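You operate a simulated robot arm through the tools that you are given. There is no shell and no other tool. Be economical: measure what you need, move in short steps, check, and stop when the job is done.

Carry out the task below with a simulated robot arm. There is one attempt and no reset: what you move stays moved.

Task
Clamp the valve in the tester and pump it to the card's pressure.
Fine: gauge on, bleed knob shut; leave the pressure standing.

It is judged by the outcome, as a careful person would: the job done as asked, and still so three seconds after it is handed in. It fails if anything else is knocked over, pushed out of place, dropped, spilled or broken.

Robot
A 6-joint arm with a two-finger gripper, fixed in place. Base frame: the origin is at the foot of the arm, x ahead of it, y to its left, z up. Units: mm, degrees, N and s.
Its first joint turns from -166.0 to 166.0 degrees. Payload 2.45 kg.
Tool frame: the origin (TCP) lies between the finger pads and is the grasp point; the fingertips stand 20 mm ahead of it; z points along the fingers, y is the line along which they close. The gripper opens to 140 mm. The gripper's body begins 168 mm behind the TCP.
Orientation is told as [roll, pitch, yaw] about the base's x, y, z axes, in that order, counted from this pose: with the fingers straight down and closing along the base's y, the tool's x points along the base's -x, its y along +y and its z along -z.

Tools
- The arm moves only by the tool nudge_tool. Its argument "commands" is a list of rows, each a list of 7 numbers: the shift along the tool's x, y, z in mm, then the turn, a rotation vector about the tool's x, y, z in degrees, then the closure, from 0 (fully open) to 1 (shut). In form: [[dx, dy, dz, wx, wy, wz, gripper], ...]. A call has 1 to 10 rows; each row shifts and turns the commanded pose from where the row before left it, along the tool's axes as they then stand. A row lasts 0.2 s, in which the tool goes at most 50 mm and 8.6 degrees; a call with a longer step from one row to the next is refused whole, and so is a gripper value outside its range. A pose out of reach is approached as far as the arm can. The call stops where the force on the tool passes 40 N (or 10 N more than at its start, if that is more) or the arm is blocked; 0.2 s more then pass. Each finger travels about 45 mm/s and halts on what it meets, pressing with about 44 N; the grip force reading is that of the motor and also rises with nothing between the fingers. The clock runs only during rows and for 0.2 s after the last one: add rows that do not move to give the fingers time. It gives the time, the measured TCP pose, the force on the tool (base axes), the opening and the grip force at its end, in the units of the frame above (readings bear some noise), with the torque about the TCP (base axes, N m) and any sound that the robot's microphone picked up.
- Cameras (640 x 400 px; columns grow to the right, rows downward): "scene" is fixed at [399.3, -500.6, 1614.5]; the picture's right is [0.34, -0.94, 0.00], its down [-0.76, -0.27, -0.59] and it looks along [0.56, 0.20, -0.81] (base axes); focal length 241 px, centre (320, 200). "wrist" rides on the gripper at [78, 11, -209] in the tool frame; the picture's right is [-0.14, 0.99, 0.00], its down [-0.92, -0.13, -0.37] and it looks along [-0.36, -0.05, 0.93] (tool axes); focal length 280 px, centre (320, 200). There is no depth. A picture from a camera that has moved, and an enlarged one, comes with that camera's place and axes in the base frame and with its lens.
- camera(camera): a new picture of that camera. The clock stands still meanwhile.
- close_up(camera, box): a new picture of the part [left, top, right, bottom] of that camera's present view, enlarged. The clock stands still meanwhile.
- sign_off(): hands the job in; it is judged then, once.

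Work in short steps. Places have to be worked out from the pictures, the camera data and where the tool is seen: move nearer, look again, correct. Check each grasp and each placing, and mend what went wrong. You have 120 turns and 68 pictures in all, those below and enlarged ones among them. Open the gripper and draw the arm clear of the work before you hand the job in, unless the task says otherwise; then end with one line.

The tools are called after ">>>" by a JSON object that holds its "name" and its "arguments". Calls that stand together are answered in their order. nudge_tool: Moves the arm, as the interface text tells. Its arguments: {"type":"object","properties":{"commands":{"type":"array","items":{"type":"array","items":{"type":"number"}}}},"required":["commands"]} The other tools are called the same way: camera (camera) takes a picture; close_up (camera, box) takes an enlarged picture of a part of a camera's view; sign_off () hands the job in.

At the start:

```text
clock: 0.0
tool_pos: [813.3, 82.2, 1216.5]
tool_rot: [0.0, 0.0, 0.0]
wrist_force: [-0.2, 0.6, -0.9]
ft_torque: [0.02, 0.02, -0.04]
grip_width: 140.2
grip_force: 0.1
```

scene: 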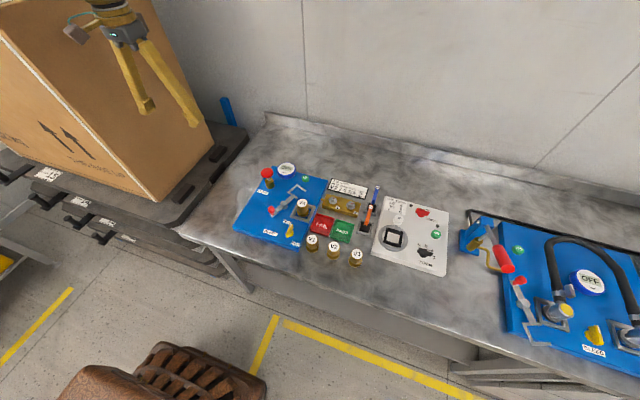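
wrist: 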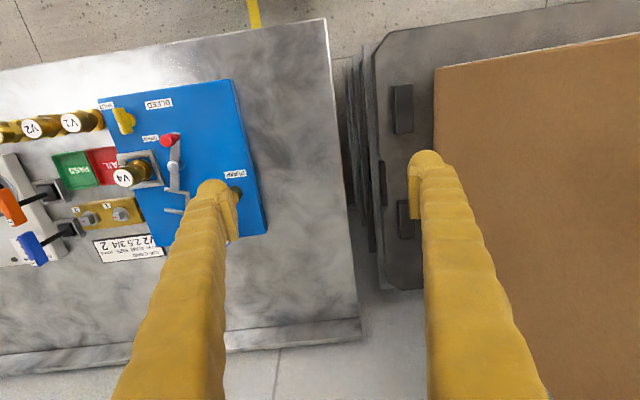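

I'll look closely at the work area: the small blue tester, card, valves and the other devices.

>>> {"name": "close_up", "arguments": {"camera": "scene", "box": [220, 150, 380, 270]}}

>>> {"name": "close_up", "arguments": {"camera": "wrist", "box": [0, 70, 280, 270]}}

>>> {"name": "close_up", "arguments": {"camera": "scene", "box": [440, 190, 640, 370]}}

```text
3.33 times, centred on (300, 210) of scene
camera zoom: at [399.3, -500.6, 1614.5], right [0.34, -0.94, 0.0], down [-0.76, -0.27, -0.59], along [0.56, 0.2, -0.81], focal length 803 px, centre (387, 167)
```

zoom: 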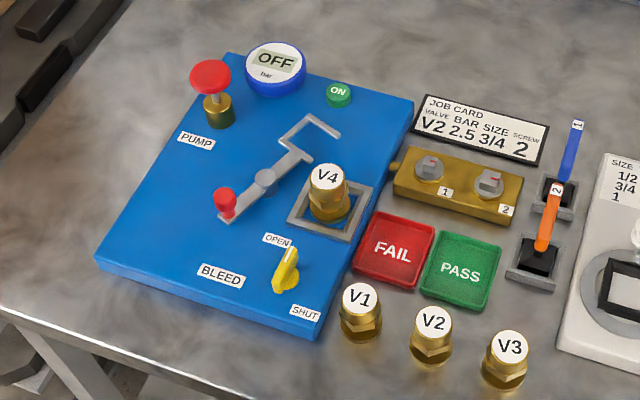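

```text
2.00 times, centred on (140, 170) of wrist
camera zoom: at [733.9, 92.3, 1426.4], right [0.14, 0.99, 0.0], down [0.92, -0.13, 0.37], along [0.36, -0.05, -0.93], focal length 561 px, centre (680, 260)
```

zoom: 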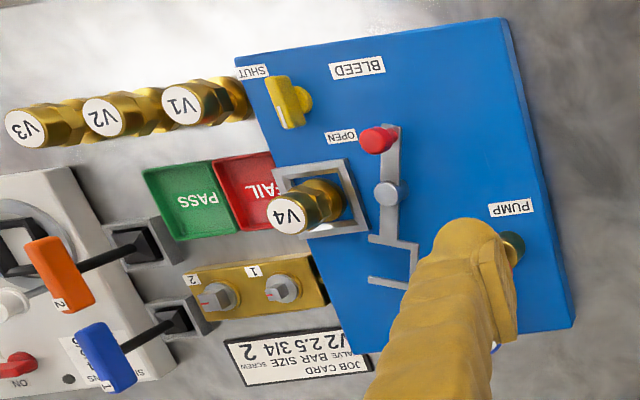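

```text
2.22 times, centred on (540, 280) of scene
camera zoom: at [399.3, -500.6, 1614.5], right [0.34, -0.94, 0.0], down [-0.76, -0.27, -0.59], along [0.56, 0.2, -0.81], focal length 535 px, centre (-169, 22)
```

zoom: 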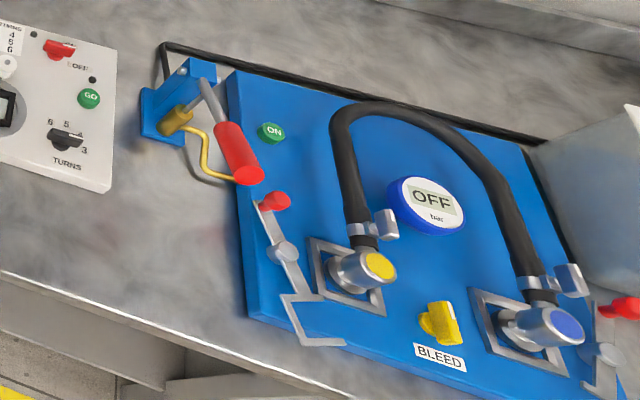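

The card reads V2, 2.5 bar, 3/4, screw 2; V4 is seated in the tester nest. I move the arm over the small tester to see better, well above everything.

>>> {"name": "nudge_tool", "arguments": {"commands": [[14, -38, 0, 0, 0, 0, 0], [14, -38, 0, 0, 0, 0, 0], [14, -38, 0, 0, 0, 0, 0], [14, -38, 0, 0, 0, 0, 0], [14, -38, 0, 0, 0, 0, 0], [14, -38, 0, 0, 0, 0, 0], [14, -38, 0, 0, 0, 0, 0], [14, -38, 0, 0, 0, 0, 0]]}}

>>> {"name": "camera", "arguments": {"camera": "wrist"}}

```text
clock: 1.8
tool_pos: [703.0, -227.3, 1216.7]
tool_rot: [0.0, 0.1, 0.1]
wrist_force: [-0.7, -0.3, 0.9]
ft_torque: [0.0, 0.01, 0.01]
grip_width: 139.9
grip_force: 0.0
```

```text
62 pictures are left
camera wrist: at [623.9, -217.5, 1425.5], right [0.14, 0.99, 0.0], down [0.92, -0.13, 0.37], along [0.36, -0.05, -0.93], focal length 280 px, centre (320, 200)
```

wrist: 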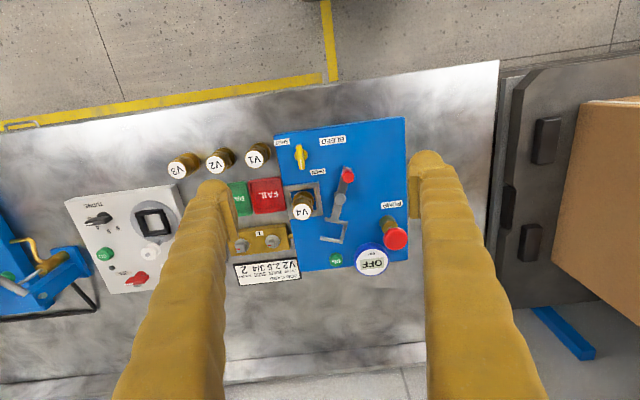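

Good view between the fingers; I enlarge it to measure.

>>> {"name": "close_up", "arguments": {"camera": "wrist", "box": [225, 110, 425, 285]}}

>>> {"name": "close_up", "arguments": {"camera": "scene", "box": [225, 160, 345, 250]}}

```text
2.29 times, centred on (325, 198) of wrist
camera zoom: at [623.9, -217.5, 1425.5], right [0.14, 0.99, 0.0], down [0.92, -0.13, 0.37], along [0.36, -0.05, -0.93], focal length 641 px, centre (309, 206)
```

zoom: 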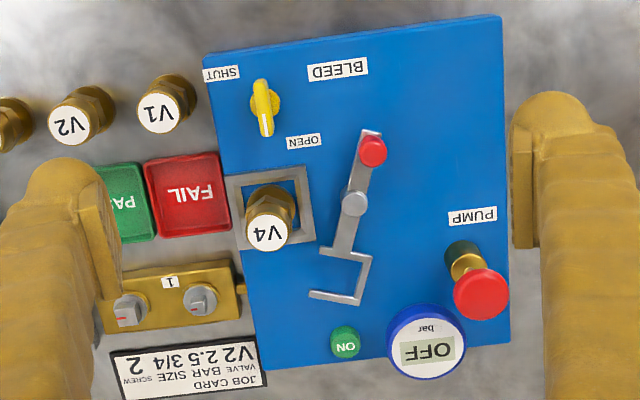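

```text
4.44 times, centred on (285, 205) of scene
camera zoom: at [399.3, -500.6, 1614.5], right [0.34, -0.94, 0.0], down [-0.76, -0.27, -0.59], along [0.56, 0.2, -0.81], focal length 1071 px, centre (476, 178)
```

zoom: 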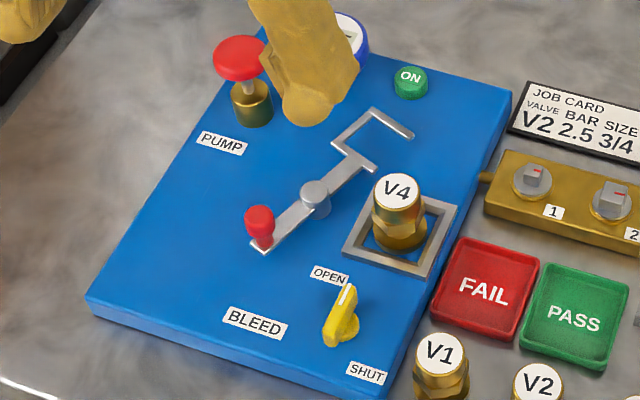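

Triangulated: bleed knob ≈(739,-273), lever handle ≈(781,-186,917), pivot ≈(834,-206), pump ≈(910,-110,946), ON ≈(979,-231,890), board top ≈880. First the bleed knob: I descend above it and look.

>>> {"name": "nudge_tool", "arguments": {"commands": [[-9, -11, 45, 0, 0, 0, 0.1], [-9, -11, 45, 0, 0, 0, 0.3], [-9, -11, 45, 0, 0, 0, 0.5], [-9, -11, 45, 0, 0, 0, 0.6], [0, 0, 20, 0, 0, 0, 0.6], [0, 0, 0, 0, 0, 0, 0.6]]}}

>>> {"name": "camera", "arguments": {"camera": "wrist"}}

>>> {"name": "close_up", "arguments": {"camera": "scene", "box": [235, 180, 335, 260]}}

```text
clock: 3.2
tool_pos: [735.0, -269.7, 1018.2]
tool_rot: [0.1, 0.0, -0.1]
wrist_force: [0.8, -0.5, 0.8]
ft_torque: [0.01, -0.03, 0.01]
grip_width: 55.9
grip_force: 0.1
```

```text
59 pictures are left
camera wrist: at [655.1, -259.3, 1227.4], right [0.14, 0.99, 0.0], down [0.92, -0.13, 0.37], along [0.37, -0.05, -0.93], focal length 280 px, centre (320, 200)
```

wrist: 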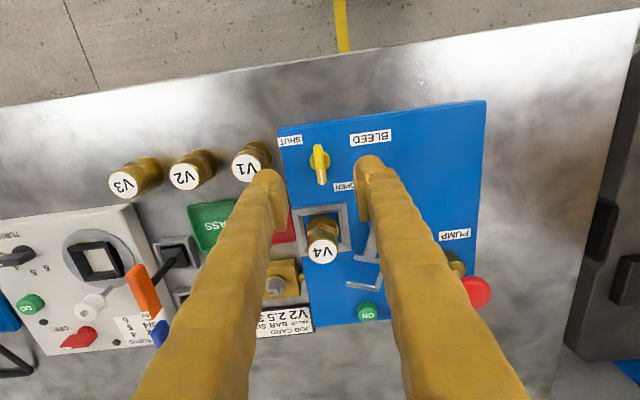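

```text
5.00 times, centred on (285, 220) of scene
camera zoom: at [399.3, -500.6, 1614.5], right [0.34, -0.94, 0.0], down [-0.76, -0.27, -0.59], along [0.56, 0.2, -0.81], focal length 1205 px, centre (495, 100)
```

zoom: 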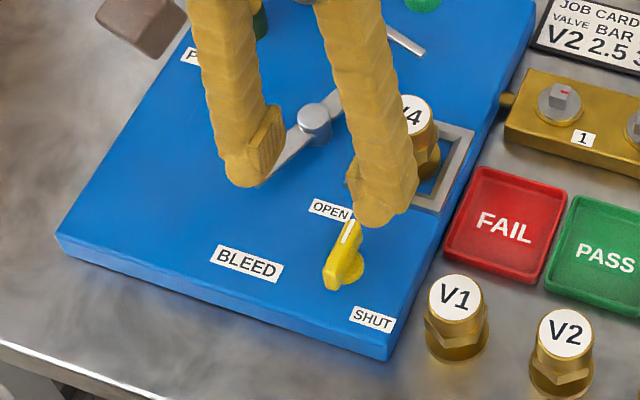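

Bar of the knob lies along x with pointer at OPEN; centre ≈(737,-272). I descend with a narrow opening around it.

>>> {"name": "nudge_tool", "arguments": {"commands": [[-2, -2, 30, 0, 0, 0, 0.68], [0, 0, 35, 0, 0, 0, 0.68], [0, 0, 30, 0, 0, 0, 0.68], [0, 0, 13, 0, 0, 0, 0.68], [0, 0, 0, 0, 0, 0, 0.68]]}}

>>> {"name": "close_up", "arguments": {"camera": "wrist", "box": [240, 100, 400, 220]}}

```text
clock: 4.4
tool_pos: [736.9, -268.9, 909.2]
tool_rot: [0.0, 0.0, 0.1]
wrist_force: [-0.5, -0.2, 0.4]
ft_torque: [0.03, 0.0, -0.02]
grip_width: 44.9
grip_force: 0.1
```

```text
3.33 times, centred on (320, 160) of wrist
camera zoom: at [657.6, -258.9, 1118.8], right [0.14, 0.99, 0.0], down [0.92, -0.13, 0.37], along [0.37, -0.05, -0.93], focal length 935 px, centre (320, 333)
```

zoom: 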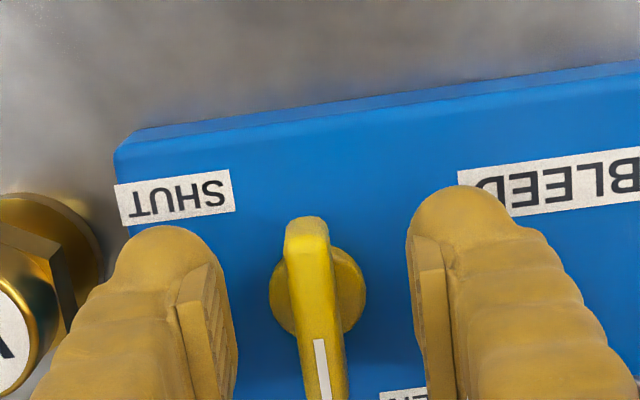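

The knob is centred between the fingers; I close on it.

>>> {"name": "nudge_tool", "arguments": {"commands": [[0, -1.5, 0, 0, 0, 0, 0.8], [0, 0, 0, 0, 0, 0, 0.95], [0, 0, 0, 0, 0, 0, 0.95], [0, 0, 0, 0, 0, 0, 0.95]]}}

```text
clock: 5.4
tool_pos: [738.6, -270.0, 910.6]
tool_rot: [0.0, -0.1, 0.0]
wrist_force: [0.5, 8.2, -1.7]
ft_torque: [0.09, -0.02, 0.01]
grip_width: 10.2
grip_force: 37.5
```

Gripped (10 mm, side load 8 N so the knob is a little toward -y). I shift slightly and turn clockwise seen from above (+z of tool).

>>> {"name": "nudge_tool", "arguments": {"commands": [[0, -1, 0, 0, 0, 0, 0.95], [0, 0, 0, 0, 0, 8, 0.95], [0, 0, 0, 0, 0, 8, 0.95], [0, 0, 0, 0, 0, 8, 0.95]]}}

```text
clock: 6.5
tool_pos: [738.8, -269.3, 909.6]
tool_rot: [0.1, 0.2, -23.8]
wrist_force: [-1.4, 4.3, 4.1]
ft_torque: [0.01, 0.06, -0.01]
grip_width: 10.1
grip_force: 37.0
stopped in row 4: the force on the tool passed its limit at 41 N (the readings are from after the stop); the commanded pose is now the measured one
```

Force spiked; I check how the knob stands.

>>> {"name": "close_up", "arguments": {"camera": "wrist", "box": [240, 100, 400, 220]}}

>>> {"name": "close_up", "arguments": {"camera": "scene", "box": [245, 190, 325, 250]}}

```text
3.33 times, centred on (320, 160) of wrist
camera zoom: at [670.5, -229.1, 1119.1], right [0.53, 0.85, 0.0], down [0.79, -0.49, 0.37], along [0.31, -0.19, -0.93], focal length 935 px, centre (320, 333)
```

zoom: 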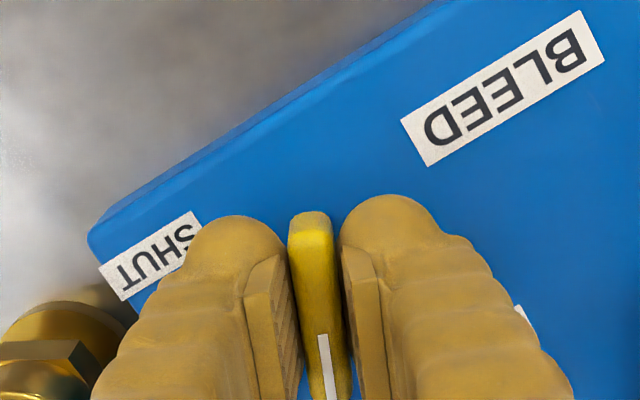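

```text
6.67 times, centred on (285, 220) of scene
camera zoom: at [399.3, -500.6, 1614.5], right [0.34, -0.94, 0.0], down [-0.76, -0.27, -0.59], along [0.56, 0.2, -0.81], focal length 1606 px, centre (553, 67)
```

zoom: 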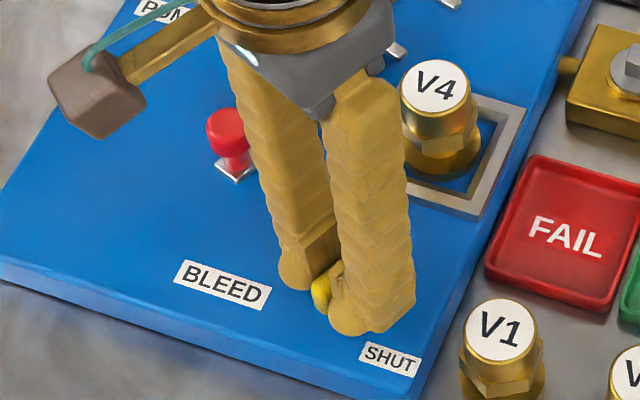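

The knob follows the grip. I continue with smaller turns.

>>> {"name": "nudge_tool", "arguments": {"commands": [[0, 0, 0, 0, 0, 5, 0.95], [0, 0, 0, 0, 0, 5, 0.95], [0, 0, 0, 0, 0, 5, 0.95], [0, 0, 0, 0, 0, 5, 0.95], [0, 0, 0, 0, 0, 5, 0.95]]}}

```text
clock: 7.7
tool_pos: [739.0, -268.3, 909.9]
tool_rot: [-0.1, 0.2, -48.8]
wrist_force: [1.2, 12.3, -9.7]
ft_torque: [0.08, -0.02, 0.05]
grip_width: 9.9
grip_force: 37.3
```

Turn is at 49°; continue with a tiny relief toward +y.

>>> {"name": "nudge_tool", "arguments": {"commands": [[0.5, 0.4, 0, 0, 0, 5, 0.95], [0, 0, 0, 0, 0, 5, 0.95], [0, 0, 0, 0, 0, 5, 0.95], [0, 0, 0, 0, 0, 5, 0.95], [0, 0, 0, 0, 0, 5, 0.95], [0, 0, 0, 0, 0, 5, 0.95], [0, 0, 0, 0, 0, 5, 0.95], [0, 0, 0, 0, 0, 5, 0.95]]}}

```text
clock: 8.8
tool_pos: [738.9, -269.1, 909.1]
tool_rot: [0.1, 0.1, -69.4]
wrist_force: [5.4, 2.8, -4.6]
ft_torque: [-0.01, -0.07, -0.03]
grip_width: 10.0
grip_force: 37.4
stopped in row 5: the force on the tool passed its limit at 42 N (the readings are from after the stop); the commanded pose is now the measured one
```

Stopped by a spike at 69°; continue in small steps from the relaxed pose.

>>> {"name": "nudge_tool", "arguments": {"commands": [[0, 0, 0, 0, 0, 4, 0.95], [0, 0, 0, 0, 0, 4, 0.95], [0, 0, 0, 0, 0, 4, 0.95], [0, 0, 0, 0, 0, 4, 0.95], [0, 0, 0, 0, 0, 4, 0.95], [0, 0, 0, 0, 0, 3, 0.95]]}}

>>> {"name": "close_up", "arguments": {"camera": "wrist", "box": [240, 100, 400, 220]}}

```text
clock: 10.0
tool_pos: [740.3, -266.4, 909.1]
tool_rot: [0.0, 0.0, -89.3]
wrist_force: [4.4, -0.1, -5.0]
ft_torque: [0.01, -0.06, -0.02]
grip_width: 9.9
grip_force: 37.3
stopped in row 6: the force on the tool passed its limit at 42 N (the readings are from after the stop); the commanded pose is now the measured one
```

```text
3.33 times, centred on (320, 160) of wrist
camera zoom: at [747.9, -190.9, 1119.1], right [0.99, -0.12, 0.0], down [-0.12, -0.92, 0.37], along [-0.04, -0.37, -0.93], focal length 935 px, centre (320, 333)
```

zoom: 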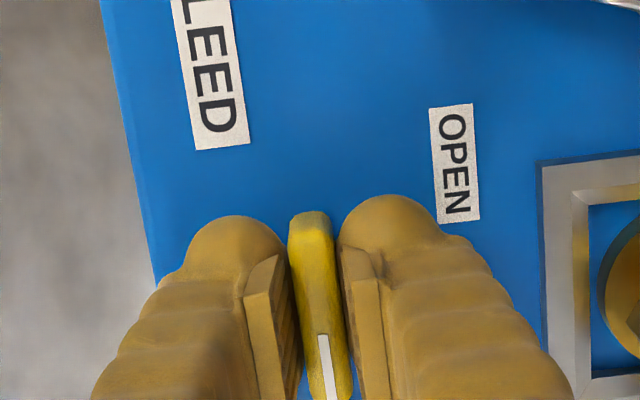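

At ~89°. I test whether it is at a stop with a slight further turn.

>>> {"name": "nudge_tool", "arguments": {"commands": [[0, 0, 0, 0, 0, 2, 0.95], [0, 0, 0, 0, 0, 2, 0.95], [0, 0, 0, 0, 0, 2, 0.95]]}}

```text
clock: 10.8
tool_pos: [739.8, -267.6, 909.1]
tool_rot: [0.1, 0.0, -95.2]
wrist_force: [13.5, -4.1, -8.9]
ft_torque: [-0.03, -0.15, 1.06]
grip_width: 11.5
grip_force: 38.2
```

Torque 1 N·m and widening: the knob is on its SHUT stop. I release and rise.

>>> {"name": "nudge_tool", "arguments": {"commands": [[0, 0, 0, 0, 0, -5, 0.95], [0, 0, 0, 0, 0, 0, 0.75], [0, 0, 0, 0, 0, 0, 0.72], [0, 0, -30, 0, 0, 0, 0.72], [0, 0, -40, 0, 0, 8, 0.72], [0, 0, -40, 0, 0, -8, 0.72]]}}

>>> {"name": "close_up", "arguments": {"camera": "wrist", "box": [220, 80, 420, 220]}}

```text
clock: 12.2
tool_pos: [739.8, -268.4, 1021.3]
tool_rot: [0.0, 0.0, -90.1]
wrist_force: [0.9, -0.5, 0.5]
ft_torque: [-0.01, 0.0, -0.01]
grip_width: 39.3
grip_force: 0.0
```

```text
2.86 times, centred on (320, 150) of wrist
camera zoom: at [748.3, -191.1, 1230.4], right [0.99, -0.14, 0.0], down [-0.13, -0.92, 0.37], along [-0.05, -0.36, -0.93], focal length 801 px, centre (320, 343)
```

zoom: 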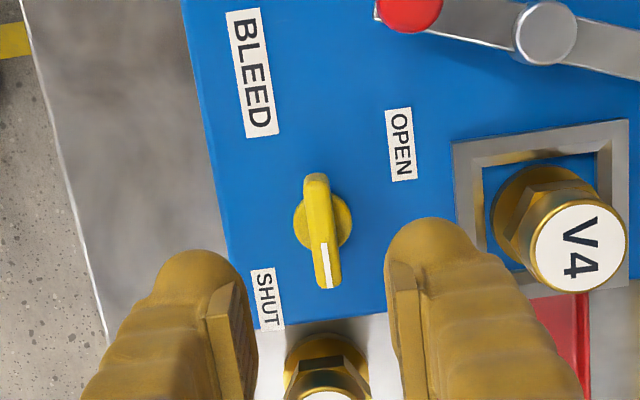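

Bleed points at SHUT. Next the clamp lever: I move above its red handle and turn to close along its swing tangent.

>>> {"name": "nudge_tool", "arguments": {"commands": [[40, 21, 0, 0, 0, 0, 0.72], [41, 21, 0, 0, 0, 0, 0.72], [0, 0, 0, 0, 0, -8.5, 0.7], [0, 0, 0, 0, 0, -8.5, 0.7], [0, 0, 0, 0, 0, -8.5, 0.7], [0, 0, 0, 0, 0, -8.5, 0.7], [0, 0, 0, 0, 0, -8.5, 0.7], [0, 0, 0, 0, 0, -8.5, 0.7], [0, 0, 0, 0, 0, -8.5, 0.7], [0, 0, 0, 0, 0, -8.5, 0.7]]}}

>>> {"name": "close_up", "arguments": {"camera": "wrist", "box": [220, 100, 420, 240]}}

```text
clock: 14.4
tool_pos: [781.5, -187.1, 1019.4]
tool_rot: [0.1, -0.2, -22.1]
wrist_force: [-0.5, 0.1, 0.4]
ft_torque: [-0.01, -0.02, 0.0]
grip_width: 42.0
grip_force: 0.1
```

```text
2.86 times, centred on (320, 170) of wrist
camera zoom: at [711.7, -149.2, 1228.8], right [0.5, 0.87, 0.0], down [0.8, -0.46, 0.37], along [0.32, -0.18, -0.93], focal length 801 px, centre (320, 286)
```

zoom: 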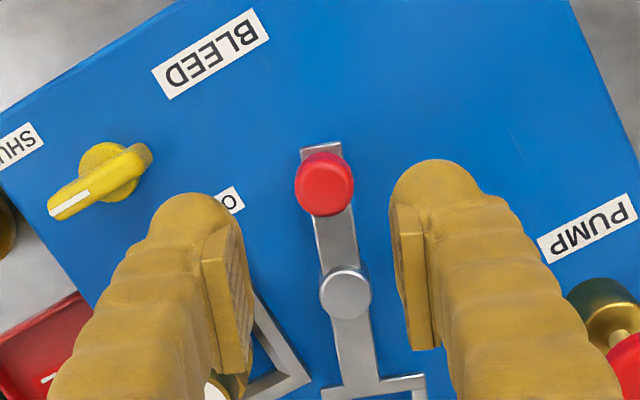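

Handle is centred under the tool. I descend to fingertips ≈ z 902 and close.

>>> {"name": "nudge_tool", "arguments": {"commands": [[-1, 0, 40, 0, 0, 0, 0.7], [0, 0, 40, 0, 0, 0, 0.7], [0, 0, 17, 0, 0, 0, 0.7], [0, 0, 0, 0, 0, 0, 0.85], [0, 0, 0, 0, 0, 0, 0.9], [0, 0, 0, 0, 0, 0, 0.9]]}}

>>> {"name": "close_up", "arguments": {"camera": "wrist", "box": [220, 100, 420, 240]}}

```text
clock: 15.8
tool_pos: [785.1, -186.8, 922.8]
tool_rot: [0.1, 0.0, -22.1]
wrist_force: [3.1, -1.1, -24.9]
ft_torque: [-0.09, -0.2, -0.01]
grip_width: 19.1
grip_force: 35.9
```

```text
2.86 times, centred on (320, 170) of wrist
camera zoom: at [715.2, -148.4, 1131.6], right [0.5, 0.87, 0.0], down [0.8, -0.47, 0.37], along [0.32, -0.18, -0.93], focal length 801 px, centre (320, 286)
```

zoom: 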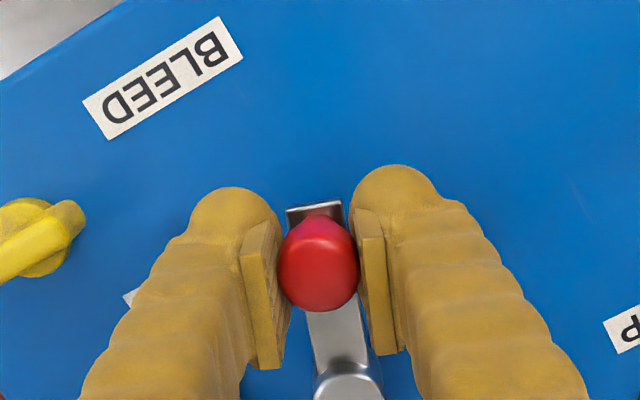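

Handle is gripped with a slight downward pull; I ease 1 mm down and swing along the arc about the pivot (r≈53).

>>> {"name": "nudge_tool", "arguments": {"commands": [[0, 0, 1, 0, 0, 0, 0.9], [-0.3, 5.5, 0, 0, 0, 6, 0.9], [-0.3, 5.5, 0, 0, 0, 6, 0.9], [-0.3, 5.5, 0, 0, 0, 6, 0.9]]}}

```text
clock: 16.8
tool_pos: [790.6, -172.9, 921.0]
tool_rot: [0.0, 0.0, -40.4]
wrist_force: [4.7, 11.6, -28.4]
ft_torque: [-0.01, -0.13, 0.64]
grip_width: 18.7
grip_force: 43.8
```

The lever follows. Continue along the arc.

>>> {"name": "nudge_tool", "arguments": {"commands": [[-0.3, 5.5, 0, 0, 0, 6, 0.9], [-0.3, 5.5, 0, 0, 0, 6, 0.9], [-0.3, 5.5, 0, 0, 0, 6, 0.9], [-0.3, 5.5, 0, 0, 0, 6, 0.9]]}}

>>> {"name": "close_up", "arguments": {"camera": "wrist", "box": [190, 100, 450, 300]}}

>>> {"name": "close_up", "arguments": {"camera": "scene", "box": [245, 170, 345, 250]}}

```text
clock: 17.4
tool_pos: [799.3, -166.3, 920.2]
tool_rot: [-0.1, 0.1, -50.9]
wrist_force: [8.4, -3.4, -12.8]
ft_torque: [-0.14, -0.13, 0.2]
grip_width: 18.9
grip_force: 43.6
stopped in row 3: the force on the tool passed its limit at 44 N (the readings are from after the stop); the commanded pose is now the measured one
```

```text
2.00 times, centred on (320, 200) of wrist
camera zoom: at [756.7, -99.4, 1129.9], right [0.86, 0.52, 0.0], down [0.48, -0.8, 0.37], along [0.19, -0.32, -0.93], focal length 561 px, centre (320, 200)
```

zoom: 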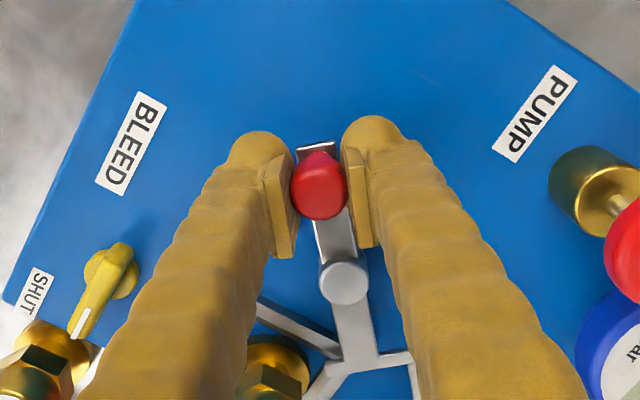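

```text
5.00 times, centred on (295, 210) of scene
camera zoom: at [399.3, -500.6, 1614.5], right [0.34, -0.94, 0.0], down [-0.76, -0.27, -0.59], along [0.56, 0.2, -0.81], focal length 1205 px, centre (445, 150)
```

zoom: 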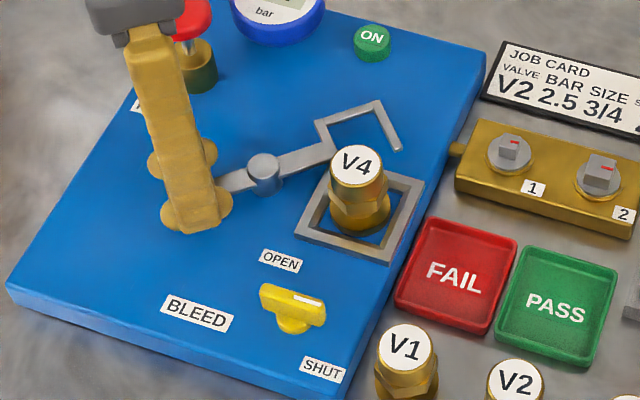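

Halfway; the fork heads for V4. Continue.

>>> {"name": "nudge_tool", "arguments": {"commands": [[-0.3, 4.6, 0, 0, 0, 5, 0.9], [-0.3, 4.6, 0, 0, 0, 5, 0.9], [-0.3, 4.6, 0, 0, 0, 5, 0.9]]}}

```text
clock: 18.2
tool_pos: [809.9, -157.2, 917.7]
tool_rot: [-0.1, 0.1, -66.1]
wrist_force: [0.6, 23.9, -27.5]
ft_torque: [0.04, -0.06, 0.61]
grip_width: 18.9
grip_force: 43.8
```

Continue, with a little more radius to relieve the +y reaction.

>>> {"name": "nudge_tool", "arguments": {"commands": [[0.6, 4.6, 0, 0, 0, 5, 0.9], [-0.1, 4.6, 0, 0, 0, 5, 0.9], [-0.2, 4.6, 0, 0, 0, 5, 0.9]]}}

>>> {"name": "close_up", "arguments": {"camera": "scene", "box": [245, 170, 345, 250]}}

```text
clock: 19.2
tool_pos: [821.9, -153.0, 919.3]
tool_rot: [-0.1, 0.1, -81.1]
wrist_force: [4.8, 2.0, -7.6]
ft_torque: [-0.04, -0.08, 0.28]
grip_width: 18.5
grip_force: 43.4
stopped in row 3: the force on the tool passed its limit at 47 N (the readings are from after the stop); the commanded pose is now the measured one
```

```text
5.00 times, centred on (295, 210) of scene
camera zoom: at [399.3, -500.6, 1614.5], right [0.34, -0.94, 0.0], down [-0.76, -0.27, -0.59], along [0.56, 0.2, -0.81], focal length 1205 px, centre (445, 150)
```

zoom: 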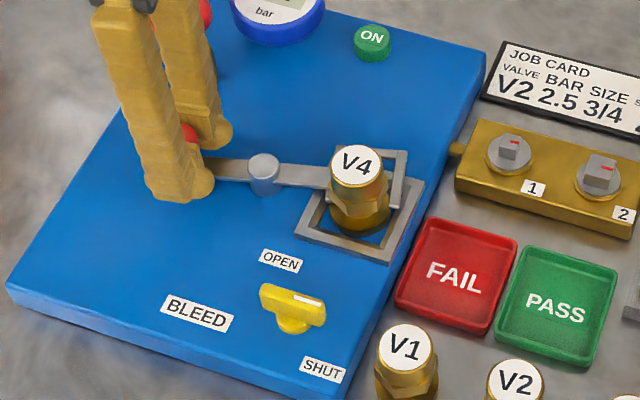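

Nearly home; I continue to the stop.

>>> {"name": "nudge_tool", "arguments": {"commands": [[0, 4, 0, 0, 0, 4, 0.9], [-0.2, 4, 0, 0, 0, 4, 0.9], [-0.2, 4, 0, 0, 0, 4, 0.9], [-0.2, 4, 0, 0, 0, 4, 0.9], [-0.2, 4, 0, 0, 0, 4, 0.9]]}}

>>> {"name": "close_up", "arguments": {"camera": "scene", "box": [245, 170, 345, 250]}}

>>> {"name": "camera", "arguments": {"camera": "wrist"}}

```text
clock: 20.2
tool_pos: [834.9, -150.6, 917.6]
tool_rot: [-0.8, 0.1, -96.7]
wrist_force: [-8.1, 2.2, 0.2]
ft_torque: [-0.23, -0.2, 0.0]
grip_width: 18.5
grip_force: 43.7
stopped in row 5: the force on the tool passed its limit at 46 N (the readings are from after the stop); the commanded pose is now the measured one
```

```text
5.00 times, centred on (295, 210) of scene
camera zoom: at [399.3, -500.6, 1614.5], right [0.34, -0.94, 0.0], down [-0.76, -0.27, -0.59], along [0.56, 0.2, -0.81], focal length 1205 px, centre (445, 150)
```

zoom: 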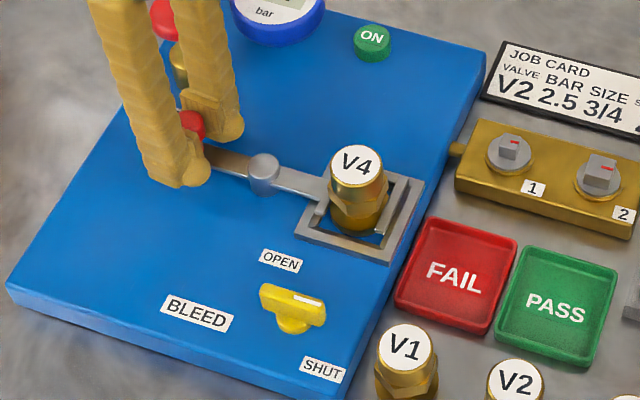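

```text
46 pictures are left
camera wrist: at [855.7, -76.9, 1127.4], right [0.97, -0.25, -0.01], down [-0.23, -0.9, 0.37], along [-0.1, -0.36, -0.93], focal length 280 px, centre (320, 200)
```

wrist: 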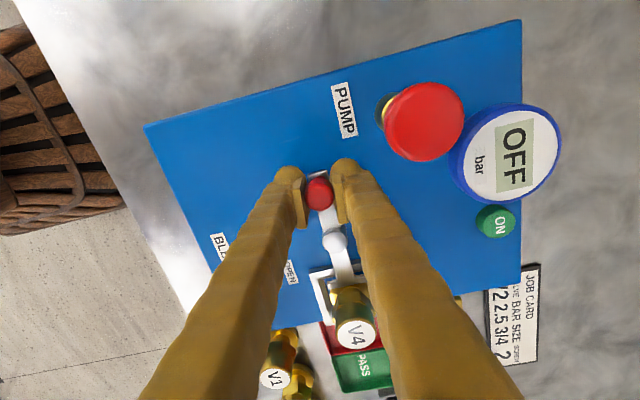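

Fork now appears around V4 within the frame. One more push tests whether it's at its stop.

>>> {"name": "nudge_tool", "arguments": {"commands": [[-0.2, 3, 0, 0, 0, 3, 0.9], [-0.2, 3, 0, 0, 0, 3, 0.9], [-0.2, 3, 0, 0, 0, 3, 0.9]]}}

>>> {"name": "close_up", "arguments": {"camera": "wrist", "box": [240, 160, 440, 360]}}

```text
clock: 20.6
tool_pos: [834.7, -152.5, 918.9]
tool_rot: [-0.9, 0.0, -99.4]
wrist_force: [-15.5, 2.7, 5.7]
ft_torque: [-0.27, -0.44, -0.21]
grip_width: 18.4
grip_force: 43.4
stopped in row 2: the force on the tool passed its limit at 46 N (the readings are from after the stop); the commanded pose is now the measured one
```

```text
2.00 times, centred on (340, 260) of wrist
camera zoom: at [860.3, -78.5, 1126.7], right [0.95, -0.3, -0.02], down [-0.27, -0.89, 0.37], along [-0.13, -0.35, -0.93], focal length 561 px, centre (280, 80)
```

zoom: 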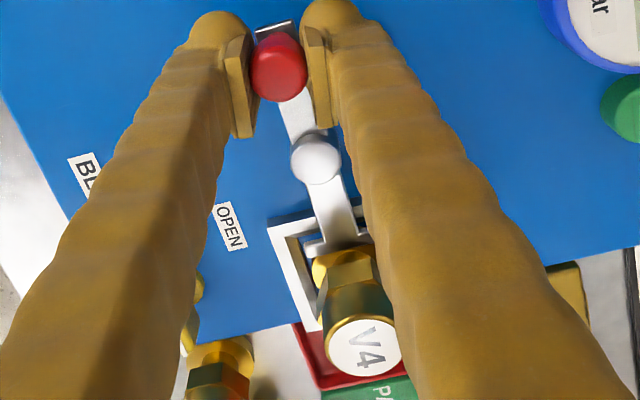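

It's firmly on its stop. Release and rise, then look.

>>> {"name": "nudge_tool", "arguments": {"commands": [[0, 0, 0, 0, 0, 0, 0.75], [0, 0, 0, 0, 0, 0, 0.7], [0, 0, 0, 0, 0, 0, 0.7], [0, 0, -40, 0, 0, 0, 0.7], [0, 0, -45, 0, 0, 0, 0.7], [0, 0, -45, 0, 0, 0, 0.7]]}}

>>> {"name": "close_up", "arguments": {"camera": "scene", "box": [235, 160, 345, 250]}}

```text
clock: 22.0
tool_pos: [835.1, -154.0, 1046.6]
tool_rot: [-1.0, 0.0, -99.4]
wrist_force: [-0.2, 1.0, 0.1]
ft_torque: [-0.01, 0.03, -0.01]
grip_width: 41.9
grip_force: 0.1
```

```text
4.44 times, centred on (290, 205) of scene
camera zoom: at [399.3, -500.6, 1614.5], right [0.34, -0.94, 0.0], down [-0.76, -0.27, -0.59], along [0.56, 0.2, -0.81], focal length 1071 px, centre (453, 178)
```

zoom: 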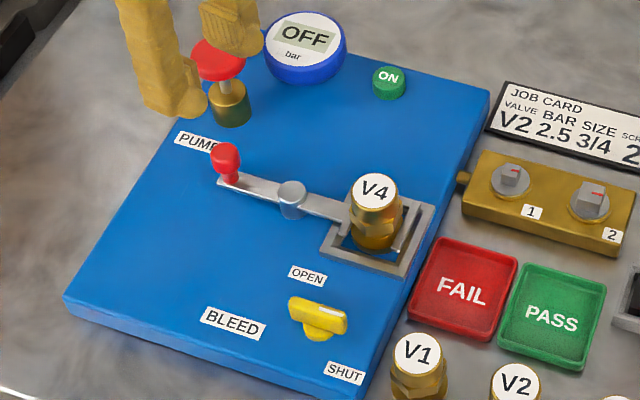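

V4 is clamped, bleed at SHUT. Now the ON button at ≈(982,-231,890): I close the gripper, turn to radial yaw.

>>> {"name": "nudge_tool", "arguments": {"commands": [[0, 0, 0, 0, 0, -8.6, 1], [0, 0, 0, 0, 0, -8.6, 1], [0, 0, 0, 0, 0, -8.6, 1], [0, 0, 0, 0, 0, -8.6, 1], [0, 0, 0, 0, 0, -8.6, 1], [0, 0, 0, 0, 0, -8.6, 1], [0, 0, 0, 0, 0, -8.6, 1], [0, 0, 0, 0, 0, -8.6, 1], [0, 0, 0, 0, 0, -8.6, 1], [0, 0, 0, 0, 0, -8.6, 1]]}}

```text
clock: 24.2
tool_pos: [838.7, -153.2, 1046.0]
tool_rot: [0.1, 0.9, -13.3]
wrist_force: [0.7, -0.5, 0.0]
ft_torque: [-0.01, 0.03, 0.04]
grip_width: 0.3
grip_force: 29.7
```

Move outward toward the button and tilt the fingers outward by 24°, staying high.

>>> {"name": "nudge_tool", "arguments": {"commands": [[-36, -22, 0, 0, 0, 0, 1], [-36, -22, 0, 0, 0, 0, 1], [0, 0, 0, 0, -8, 0, 1], [0, 0, 0, 0, -8, 0, 1], [0, 0, 0, 0, -8, 0, 1], [0, 0, 0, 0, 0, 0, 1]]}}

>>> {"name": "camera", "arguments": {"camera": "wrist"}}

```text
clock: 25.6
tool_pos: [897.5, -212.8, 1045.0]
tool_rot: [-0.1, -23.2, -13.5]
wrist_force: [-0.3, 0.0, -0.2]
ft_torque: [-0.01, 0.03, 0.0]
grip_width: 0.0
grip_force: 30.1
```

```text
43 pictures are left
camera wrist: at [748.7, -166.8, 1207.1], right [0.35, 0.93, 0.05], down [0.65, -0.29, 0.7], along [0.67, -0.21, -0.71], focal length 280 px, centre (320, 200)
```

wrist: 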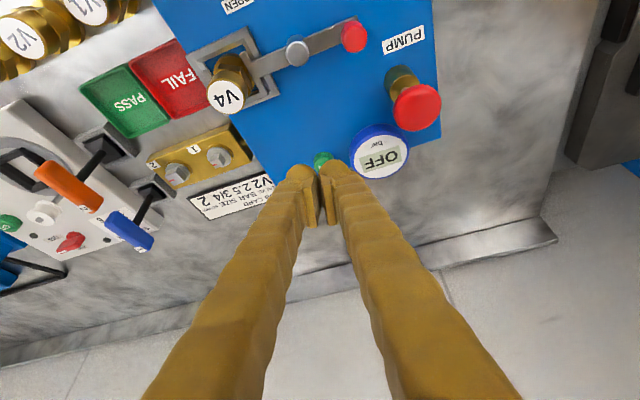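

Button measured at ≈(977,-231). I move to a hover ~30 mm short of it along the tool axis.

>>> {"name": "nudge_tool", "arguments": {"commands": [[-4, 0, 30, 0, 0, 0, 1], [-4, 0, 30, 0, 0, 0, 1], [-4, 0, 30, 0, 0, 0, 1], [-4, 0.6, 31, 0, 0, 0, 1], [0, 0, 0, 0, 0, 0, 1]]}}

>>> {"name": "close_up", "arguments": {"camera": "scene", "box": [260, 150, 340, 210]}}

>>> {"name": "close_up", "arguments": {"camera": "wrist", "box": [240, 100, 440, 230]}}

```text
clock: 26.8
tool_pos: [957.1, -226.9, 939.7]
tool_rot: [-0.1, -23.1, -13.4]
wrist_force: [-0.3, -0.2, 0.4]
ft_torque: [0.02, 0.02, 0.01]
grip_width: 0.4
grip_force: 29.0
```

```text
6.67 times, centred on (300, 180) of scene
camera zoom: at [399.3, -500.6, 1614.5], right [0.34, -0.94, 0.0], down [-0.76, -0.27, -0.59], along [0.56, 0.2, -0.81], focal length 1606 px, centre (453, 333)
```

zoom: 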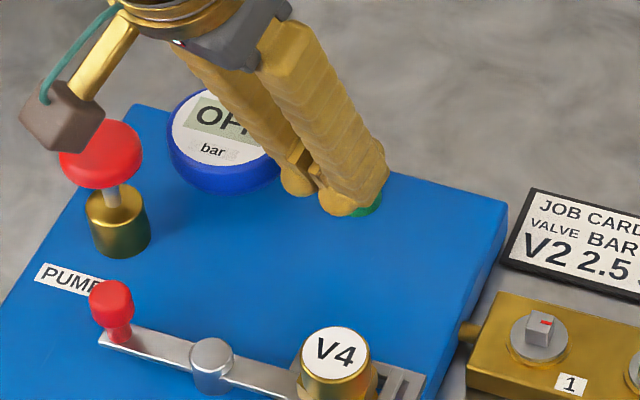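

```text
3.08 times, centred on (340, 165) of wrist
camera zoom: at [809.0, -181.4, 1102.8], right [0.35, 0.93, 0.05], down [0.65, -0.29, 0.7], along [0.67, -0.21, -0.71], focal length 863 px, centre (258, 308)
```

zoom: 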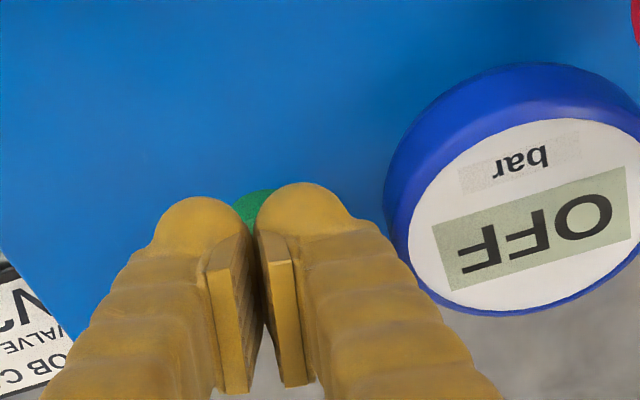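

Aligned laterally. Because of the tilt the inner corner lands first, so I shift 10 mm outward, then press straight down in small steps.

>>> {"name": "nudge_tool", "arguments": {"commands": [[-9.2, 0, 3.9, 0, 0, 0, 1], [2.7, 0, 6.4, 0, 0, 0, 1], [2.7, 0, 6.4, 0, 0, 0, 1], [1.6, 0, 3.7, 0, 0, 0, 1], [1.6, 0, 3.7, 0, 0, 0, 1]]}}

```text
clock: 28.0
tool_pos: [968.1, -227.4, 919.0]
tool_rot: [-0.1, -23.0, -13.4]
wrist_force: [-0.3, -0.5, 0.3]
ft_torque: [-0.01, -0.01, 0.02]
grip_width: 0.0
grip_force: 29.6
```

No contact yet; continue down gently.

>>> {"name": "nudge_tool", "arguments": {"commands": [[0.8, 0, 1.8, 0, 0, 0, 1], [0.8, 0, 1.8, 0, 0, 0, 1], [0.8, 0, 1.8, 0, 0, 0, 1], [0.8, 0, 1.8, 0, 0, 0, 1], [0.8, 0, 1.8, 0, 0, 0, 1]]}}

>>> {"name": "close_up", "arguments": {"camera": "wrist", "box": [240, 100, 440, 230]}}

```text
clock: 29.2
tool_pos: [967.9, -227.6, 910.2]
tool_rot: [0.0, -23.1, -13.4]
wrist_force: [0.3, 0.1, 1.5]
ft_torque: [0.0, -0.01, 0.0]
grip_width: 0.2
grip_force: 29.1
```

```text
3.08 times, centred on (340, 165) of wrist
camera zoom: at [819.2, -181.7, 1072.2], right [0.35, 0.93, 0.05], down [0.65, -0.29, 0.7], along [0.67, -0.21, -0.71], focal length 863 px, centre (258, 308)
```

zoom: 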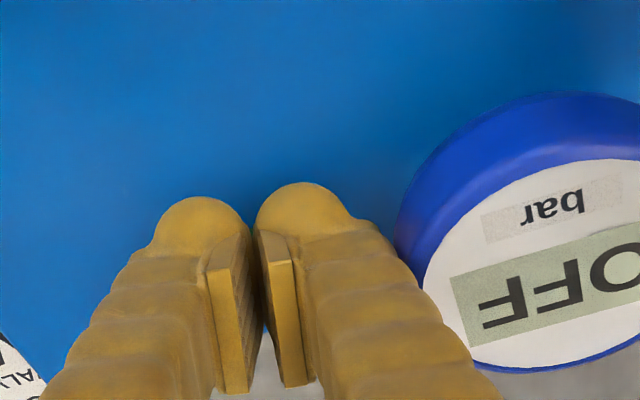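

Still free, button hidden beneath the tips; continue down.

>>> {"name": "nudge_tool", "arguments": {"commands": [[0.6, 0, 1.4, 0, 0, 0, 1], [0.6, 0, 1.4, 0, 0, 0, 1], [0.6, 0, 1.4, 0, 0, 0, 1], [0.6, 0, 1.4, 0, 0, 0, 1], [0.6, 0, 1.4, 0, 0, 0, 1]]}}

>>> {"name": "close_up", "arguments": {"camera": "scene", "box": [260, 150, 340, 210]}}

```text
clock: 30.4
tool_pos: [967.6, -227.7, 904.7]
tool_rot: [-0.1, -23.2, -13.4]
wrist_force: [-19.4, 12.0, 29.3]
ft_torque: [0.4, 0.18, 0.15]
grip_width: 6.3
grip_force: 29.7
heard: click
```

```text
6.67 times, centred on (300, 180) of scene
camera zoom: at [399.3, -500.6, 1614.5], right [0.34, -0.94, 0.0], down [-0.76, -0.27, -0.59], along [0.56, 0.2, -0.81], focal length 1606 px, centre (453, 333)
```

zoom: 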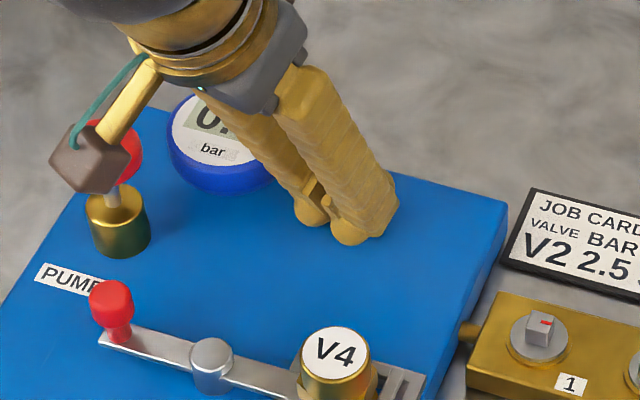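

Click heard and the gauge shows "0.". I rise straight up and straighten the tool.

>>> {"name": "nudge_tool", "arguments": {"commands": [[-4, 0, -9, 0, 0, 0, 1], [-16, 0, -37, 0, 0, 0, 1], [-16, 0, -37, 0, 0, 0, 1], [-16, 0, -37, 0, 0, 0, 1], [30, 0, -12, 0, 8, 0, 1], [30, 0, -10, 0, 8, 0, 1], [20, 0, 0, 0, 7.2, 0, 1]]}}

>>> {"name": "camera", "arguments": {"camera": "wrist"}}

>>> {"name": "close_up", "arguments": {"camera": "scene", "box": [245, 150, 345, 225]}}

```text
clock: 32.0
tool_pos: [884.5, -210.3, 1033.9]
tool_rot: [-0.1, 0.2, -13.4]
wrist_force: [0.3, 0.1, 0.6]
ft_torque: [-0.03, 0.0, 0.0]
grip_width: 0.0
grip_force: 29.1
```

```text
38 pictures are left
camera wrist: at [810.2, -182.6, 1242.5], right [0.36, 0.93, 0.0], down [0.87, -0.34, 0.37], along [0.34, -0.13, -0.93], focal length 280 px, centre (320, 200)
```

wrist: 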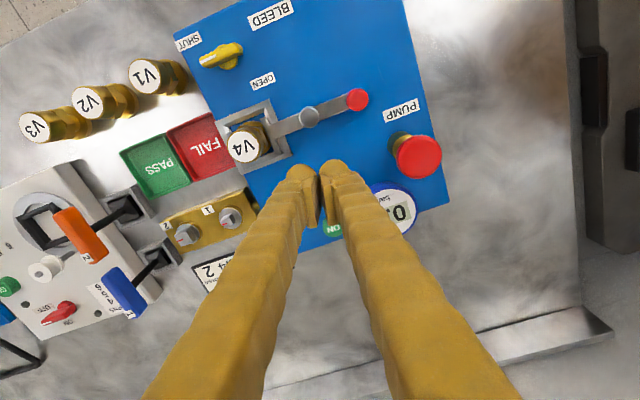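

```text
5.33 times, centred on (295, 188) of scene
camera zoom: at [399.3, -500.6, 1614.5], right [0.34, -0.94, 0.0], down [-0.76, -0.27, -0.59], along [0.56, 0.2, -0.81], focal length 1285 px, centre (453, 267)
```

zoom: 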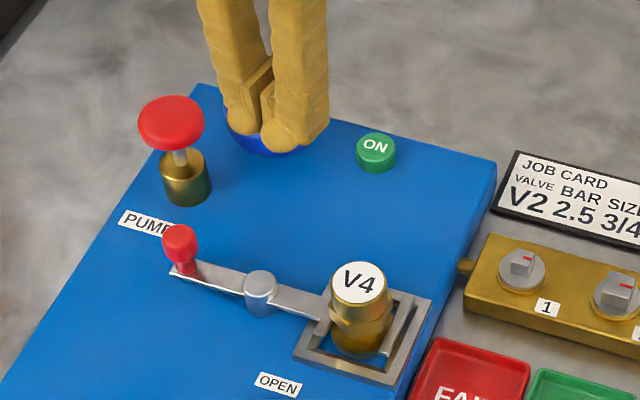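

Pump head ≈(911,-108,945). I move over it and come close above.

>>> {"name": "nudge_tool", "arguments": {"commands": [[-1, 35, 0, 0, 0, 0, 1], [-1, 35, 0, 0, 0, 0, 1], [0, 35, 0, 0, 0, 0, 1], [0, 0, 30, 0, 0, 0, 1], [0, 0, 26, 0, 0, 0, 1], [0, 0, 0, 0, 0, 0, 1]]}}

>>> {"name": "close_up", "arguments": {"camera": "scene", "box": [245, 150, 345, 225]}}

>>> {"name": "close_up", "arguments": {"camera": "wrist", "box": [220, 100, 440, 280]}}

```text
clock: 33.4
tool_pos: [912.1, -105.0, 976.2]
tool_rot: [0.0, 0.1, -13.4]
wrist_force: [1.1, 0.9, 1.9]
ft_torque: [0.04, 0.0, 0.02]
grip_width: 6.3
grip_force: 29.8
```

```text
5.33 times, centred on (295, 188) of scene
camera zoom: at [399.3, -500.6, 1614.5], right [0.34, -0.94, 0.0], down [-0.76, -0.27, -0.59], along [0.56, 0.2, -0.81], focal length 1285 px, centre (453, 267)
```

zoom: 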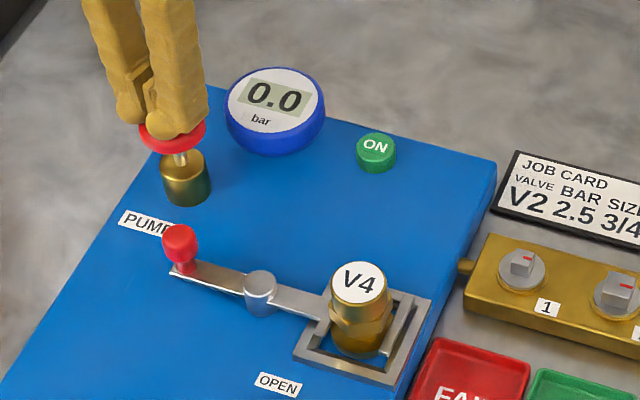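

```text
2.22 times, centred on (330, 190) of wrist
camera zoom: at [837.6, -76.9, 1185.8], right [0.36, 0.93, 0.0], down [0.87, -0.34, 0.37], along [0.34, -0.13, -0.93], focal length 623 px, centre (298, 222)
```

zoom: 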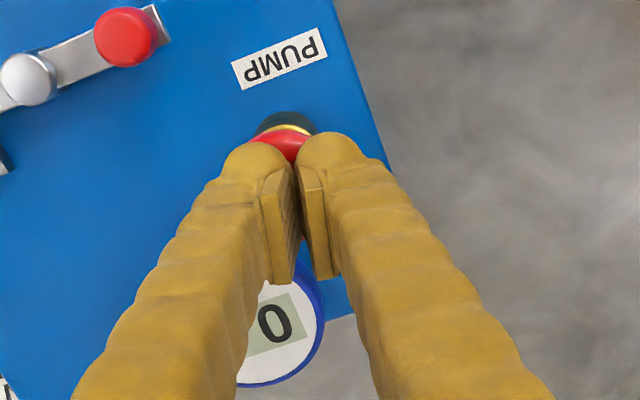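

Gauge 0.0 is readable. Press the pump: first descent to learn stroke and gain.

>>> {"name": "nudge_tool", "arguments": {"commands": [[0, -2, 5, 0, 0, 0, 1], [0, 0, 5, 0, 0, 0, 1], [0, 0, 4, 0, 0, 0, 1], [0, 0, 4, 0, 0, 0, 1], [0, 0, 4, 0, 0, 0, 1], [0, 0, 4, 0, 0, 0, 1]]}}

>>> {"name": "close_up", "arguments": {"camera": "scene", "box": [245, 150, 345, 225]}}

```text
clock: 35.0
tool_pos: [913.0, -108.5, 951.5]
tool_rot: [0.0, -0.1, -13.3]
wrist_force: [-4.7, 0.5, 15.6]
ft_torque: [0.01, 0.09, 0.13]
grip_width: 5.9
grip_force: 29.4
stopped in row 6: the force on the tool passed its limit at 42 N (the readings are from after the stop); the commanded pose is now the measured one
```

```text
5.33 times, centred on (295, 188) of scene
camera zoom: at [399.3, -500.6, 1614.5], right [0.34, -0.94, 0.0], down [-0.76, -0.27, -0.59], along [0.56, 0.2, -0.81], focal length 1285 px, centre (453, 267)
```

zoom: 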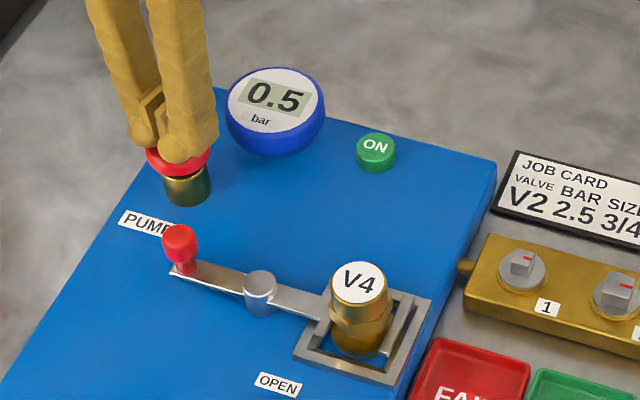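

One stroke gave 0.5 bar. I rise for the return stroke and press again, then read.

>>> {"name": "nudge_tool", "arguments": {"commands": [[0, 0, -13, 0, 0, 0, 1], [0, 0, -13, 0, 0, 0, 1], [0, 0, 0, 0, 0, 0, 1], [0, 0, 9, 0, 0, 0, 1], [0, 0, 5, 0, 0, 0, 1], [0, 0, 4, 0, 0, 0, 1], [0, 0, 4, 0, 0, 0, 1], [0, 0, 4, 0, 0, 0, 1], [0, 0, 2, 0, 0, 0, 1]]}}

>>> {"name": "close_up", "arguments": {"camera": "scene", "box": [245, 150, 345, 225]}}

```text
clock: 37.0
tool_pos: [913.1, -109.3, 952.5]
tool_rot: [0.0, -0.1, -13.5]
wrist_force: [-14.0, -4.0, 36.0]
ft_torque: [-0.03, 0.29, -0.01]
grip_width: 6.0
grip_force: 28.8
```

```text
5.33 times, centred on (295, 188) of scene
camera zoom: at [399.3, -500.6, 1614.5], right [0.34, -0.94, 0.0], down [-0.76, -0.27, -0.59], along [0.56, 0.2, -0.81], focal length 1285 px, centre (453, 267)
```

zoom: 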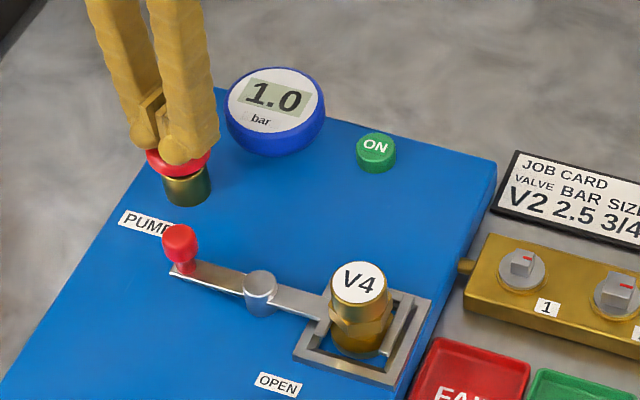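

1.0 bar. Third stroke the same way.

>>> {"name": "nudge_tool", "arguments": {"commands": [[0, 0, -14, 0, 0, 0, 1], [0, 0, -14, 0, 0, 0, 1], [0, 0, 0, 0, 0, 0, 1], [0, 0, 9, 0, 0, 0, 1], [0, 0, 5, 0, 0, 0, 1], [0, 0, 4, 0, 0, 0, 1], [0, 0, 4, 0, 0, 0, 1], [0, 0, 4, 0, 0, 0, 1], [0, 0, 2, 0, 0, 0, 1]]}}

>>> {"name": "close_up", "arguments": {"camera": "scene", "box": [245, 150, 345, 225]}}

```text
clock: 39.0
tool_pos: [912.1, -109.2, 952.1]
tool_rot: [0.0, -0.2, -13.4]
wrist_force: [-14.1, -3.8, 46.5]
ft_torque: [-0.05, 0.32, 0.05]
grip_width: 6.1
grip_force: 28.9
```

```text
5.33 times, centred on (295, 188) of scene
camera zoom: at [399.3, -500.6, 1614.5], right [0.34, -0.94, 0.0], down [-0.76, -0.27, -0.59], along [0.56, 0.2, -0.81], focal length 1285 px, centre (453, 267)
```

zoom: 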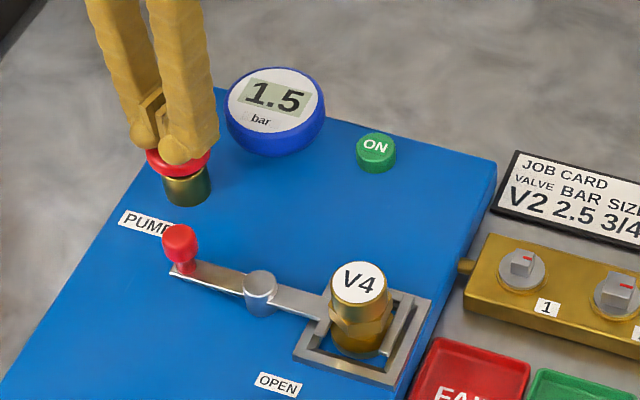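

1.5 bar. Fourth stroke.

>>> {"name": "nudge_tool", "arguments": {"commands": [[0, 0, -14, 0, 0, 0, 1], [0, 0, -14, 0, 0, 0, 1], [0, 0, 0, 0, 0, 0, 1], [0, 0, 9, 0, 0, 0, 1], [0, 0, 5, 0, 0, 0, 1], [0, 0, 4, 0, 0, 0, 1], [0, 0, 4, 0, 0, 0, 1], [0, 0, 4, 0, 0, 0, 1], [0, 0, 2, 0, 0, 0, 1]]}}

>>> {"name": "close_up", "arguments": {"camera": "scene", "box": [245, 150, 345, 225]}}

```text
clock: 41.0
tool_pos: [912.4, -108.9, 953.0]
tool_rot: [-0.1, -0.1, -13.4]
wrist_force: [-8.5, 6.9, 34.4]
ft_torque: [0.14, 0.22, 0.04]
grip_width: 6.0
grip_force: 29.8
```

```text
5.33 times, centred on (295, 188) of scene
camera zoom: at [399.3, -500.6, 1614.5], right [0.34, -0.94, 0.0], down [-0.76, -0.27, -0.59], along [0.56, 0.2, -0.81], focal length 1285 px, centre (453, 267)
```

zoom: 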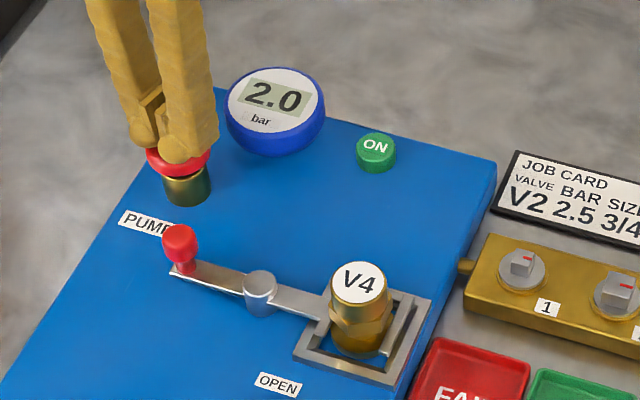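

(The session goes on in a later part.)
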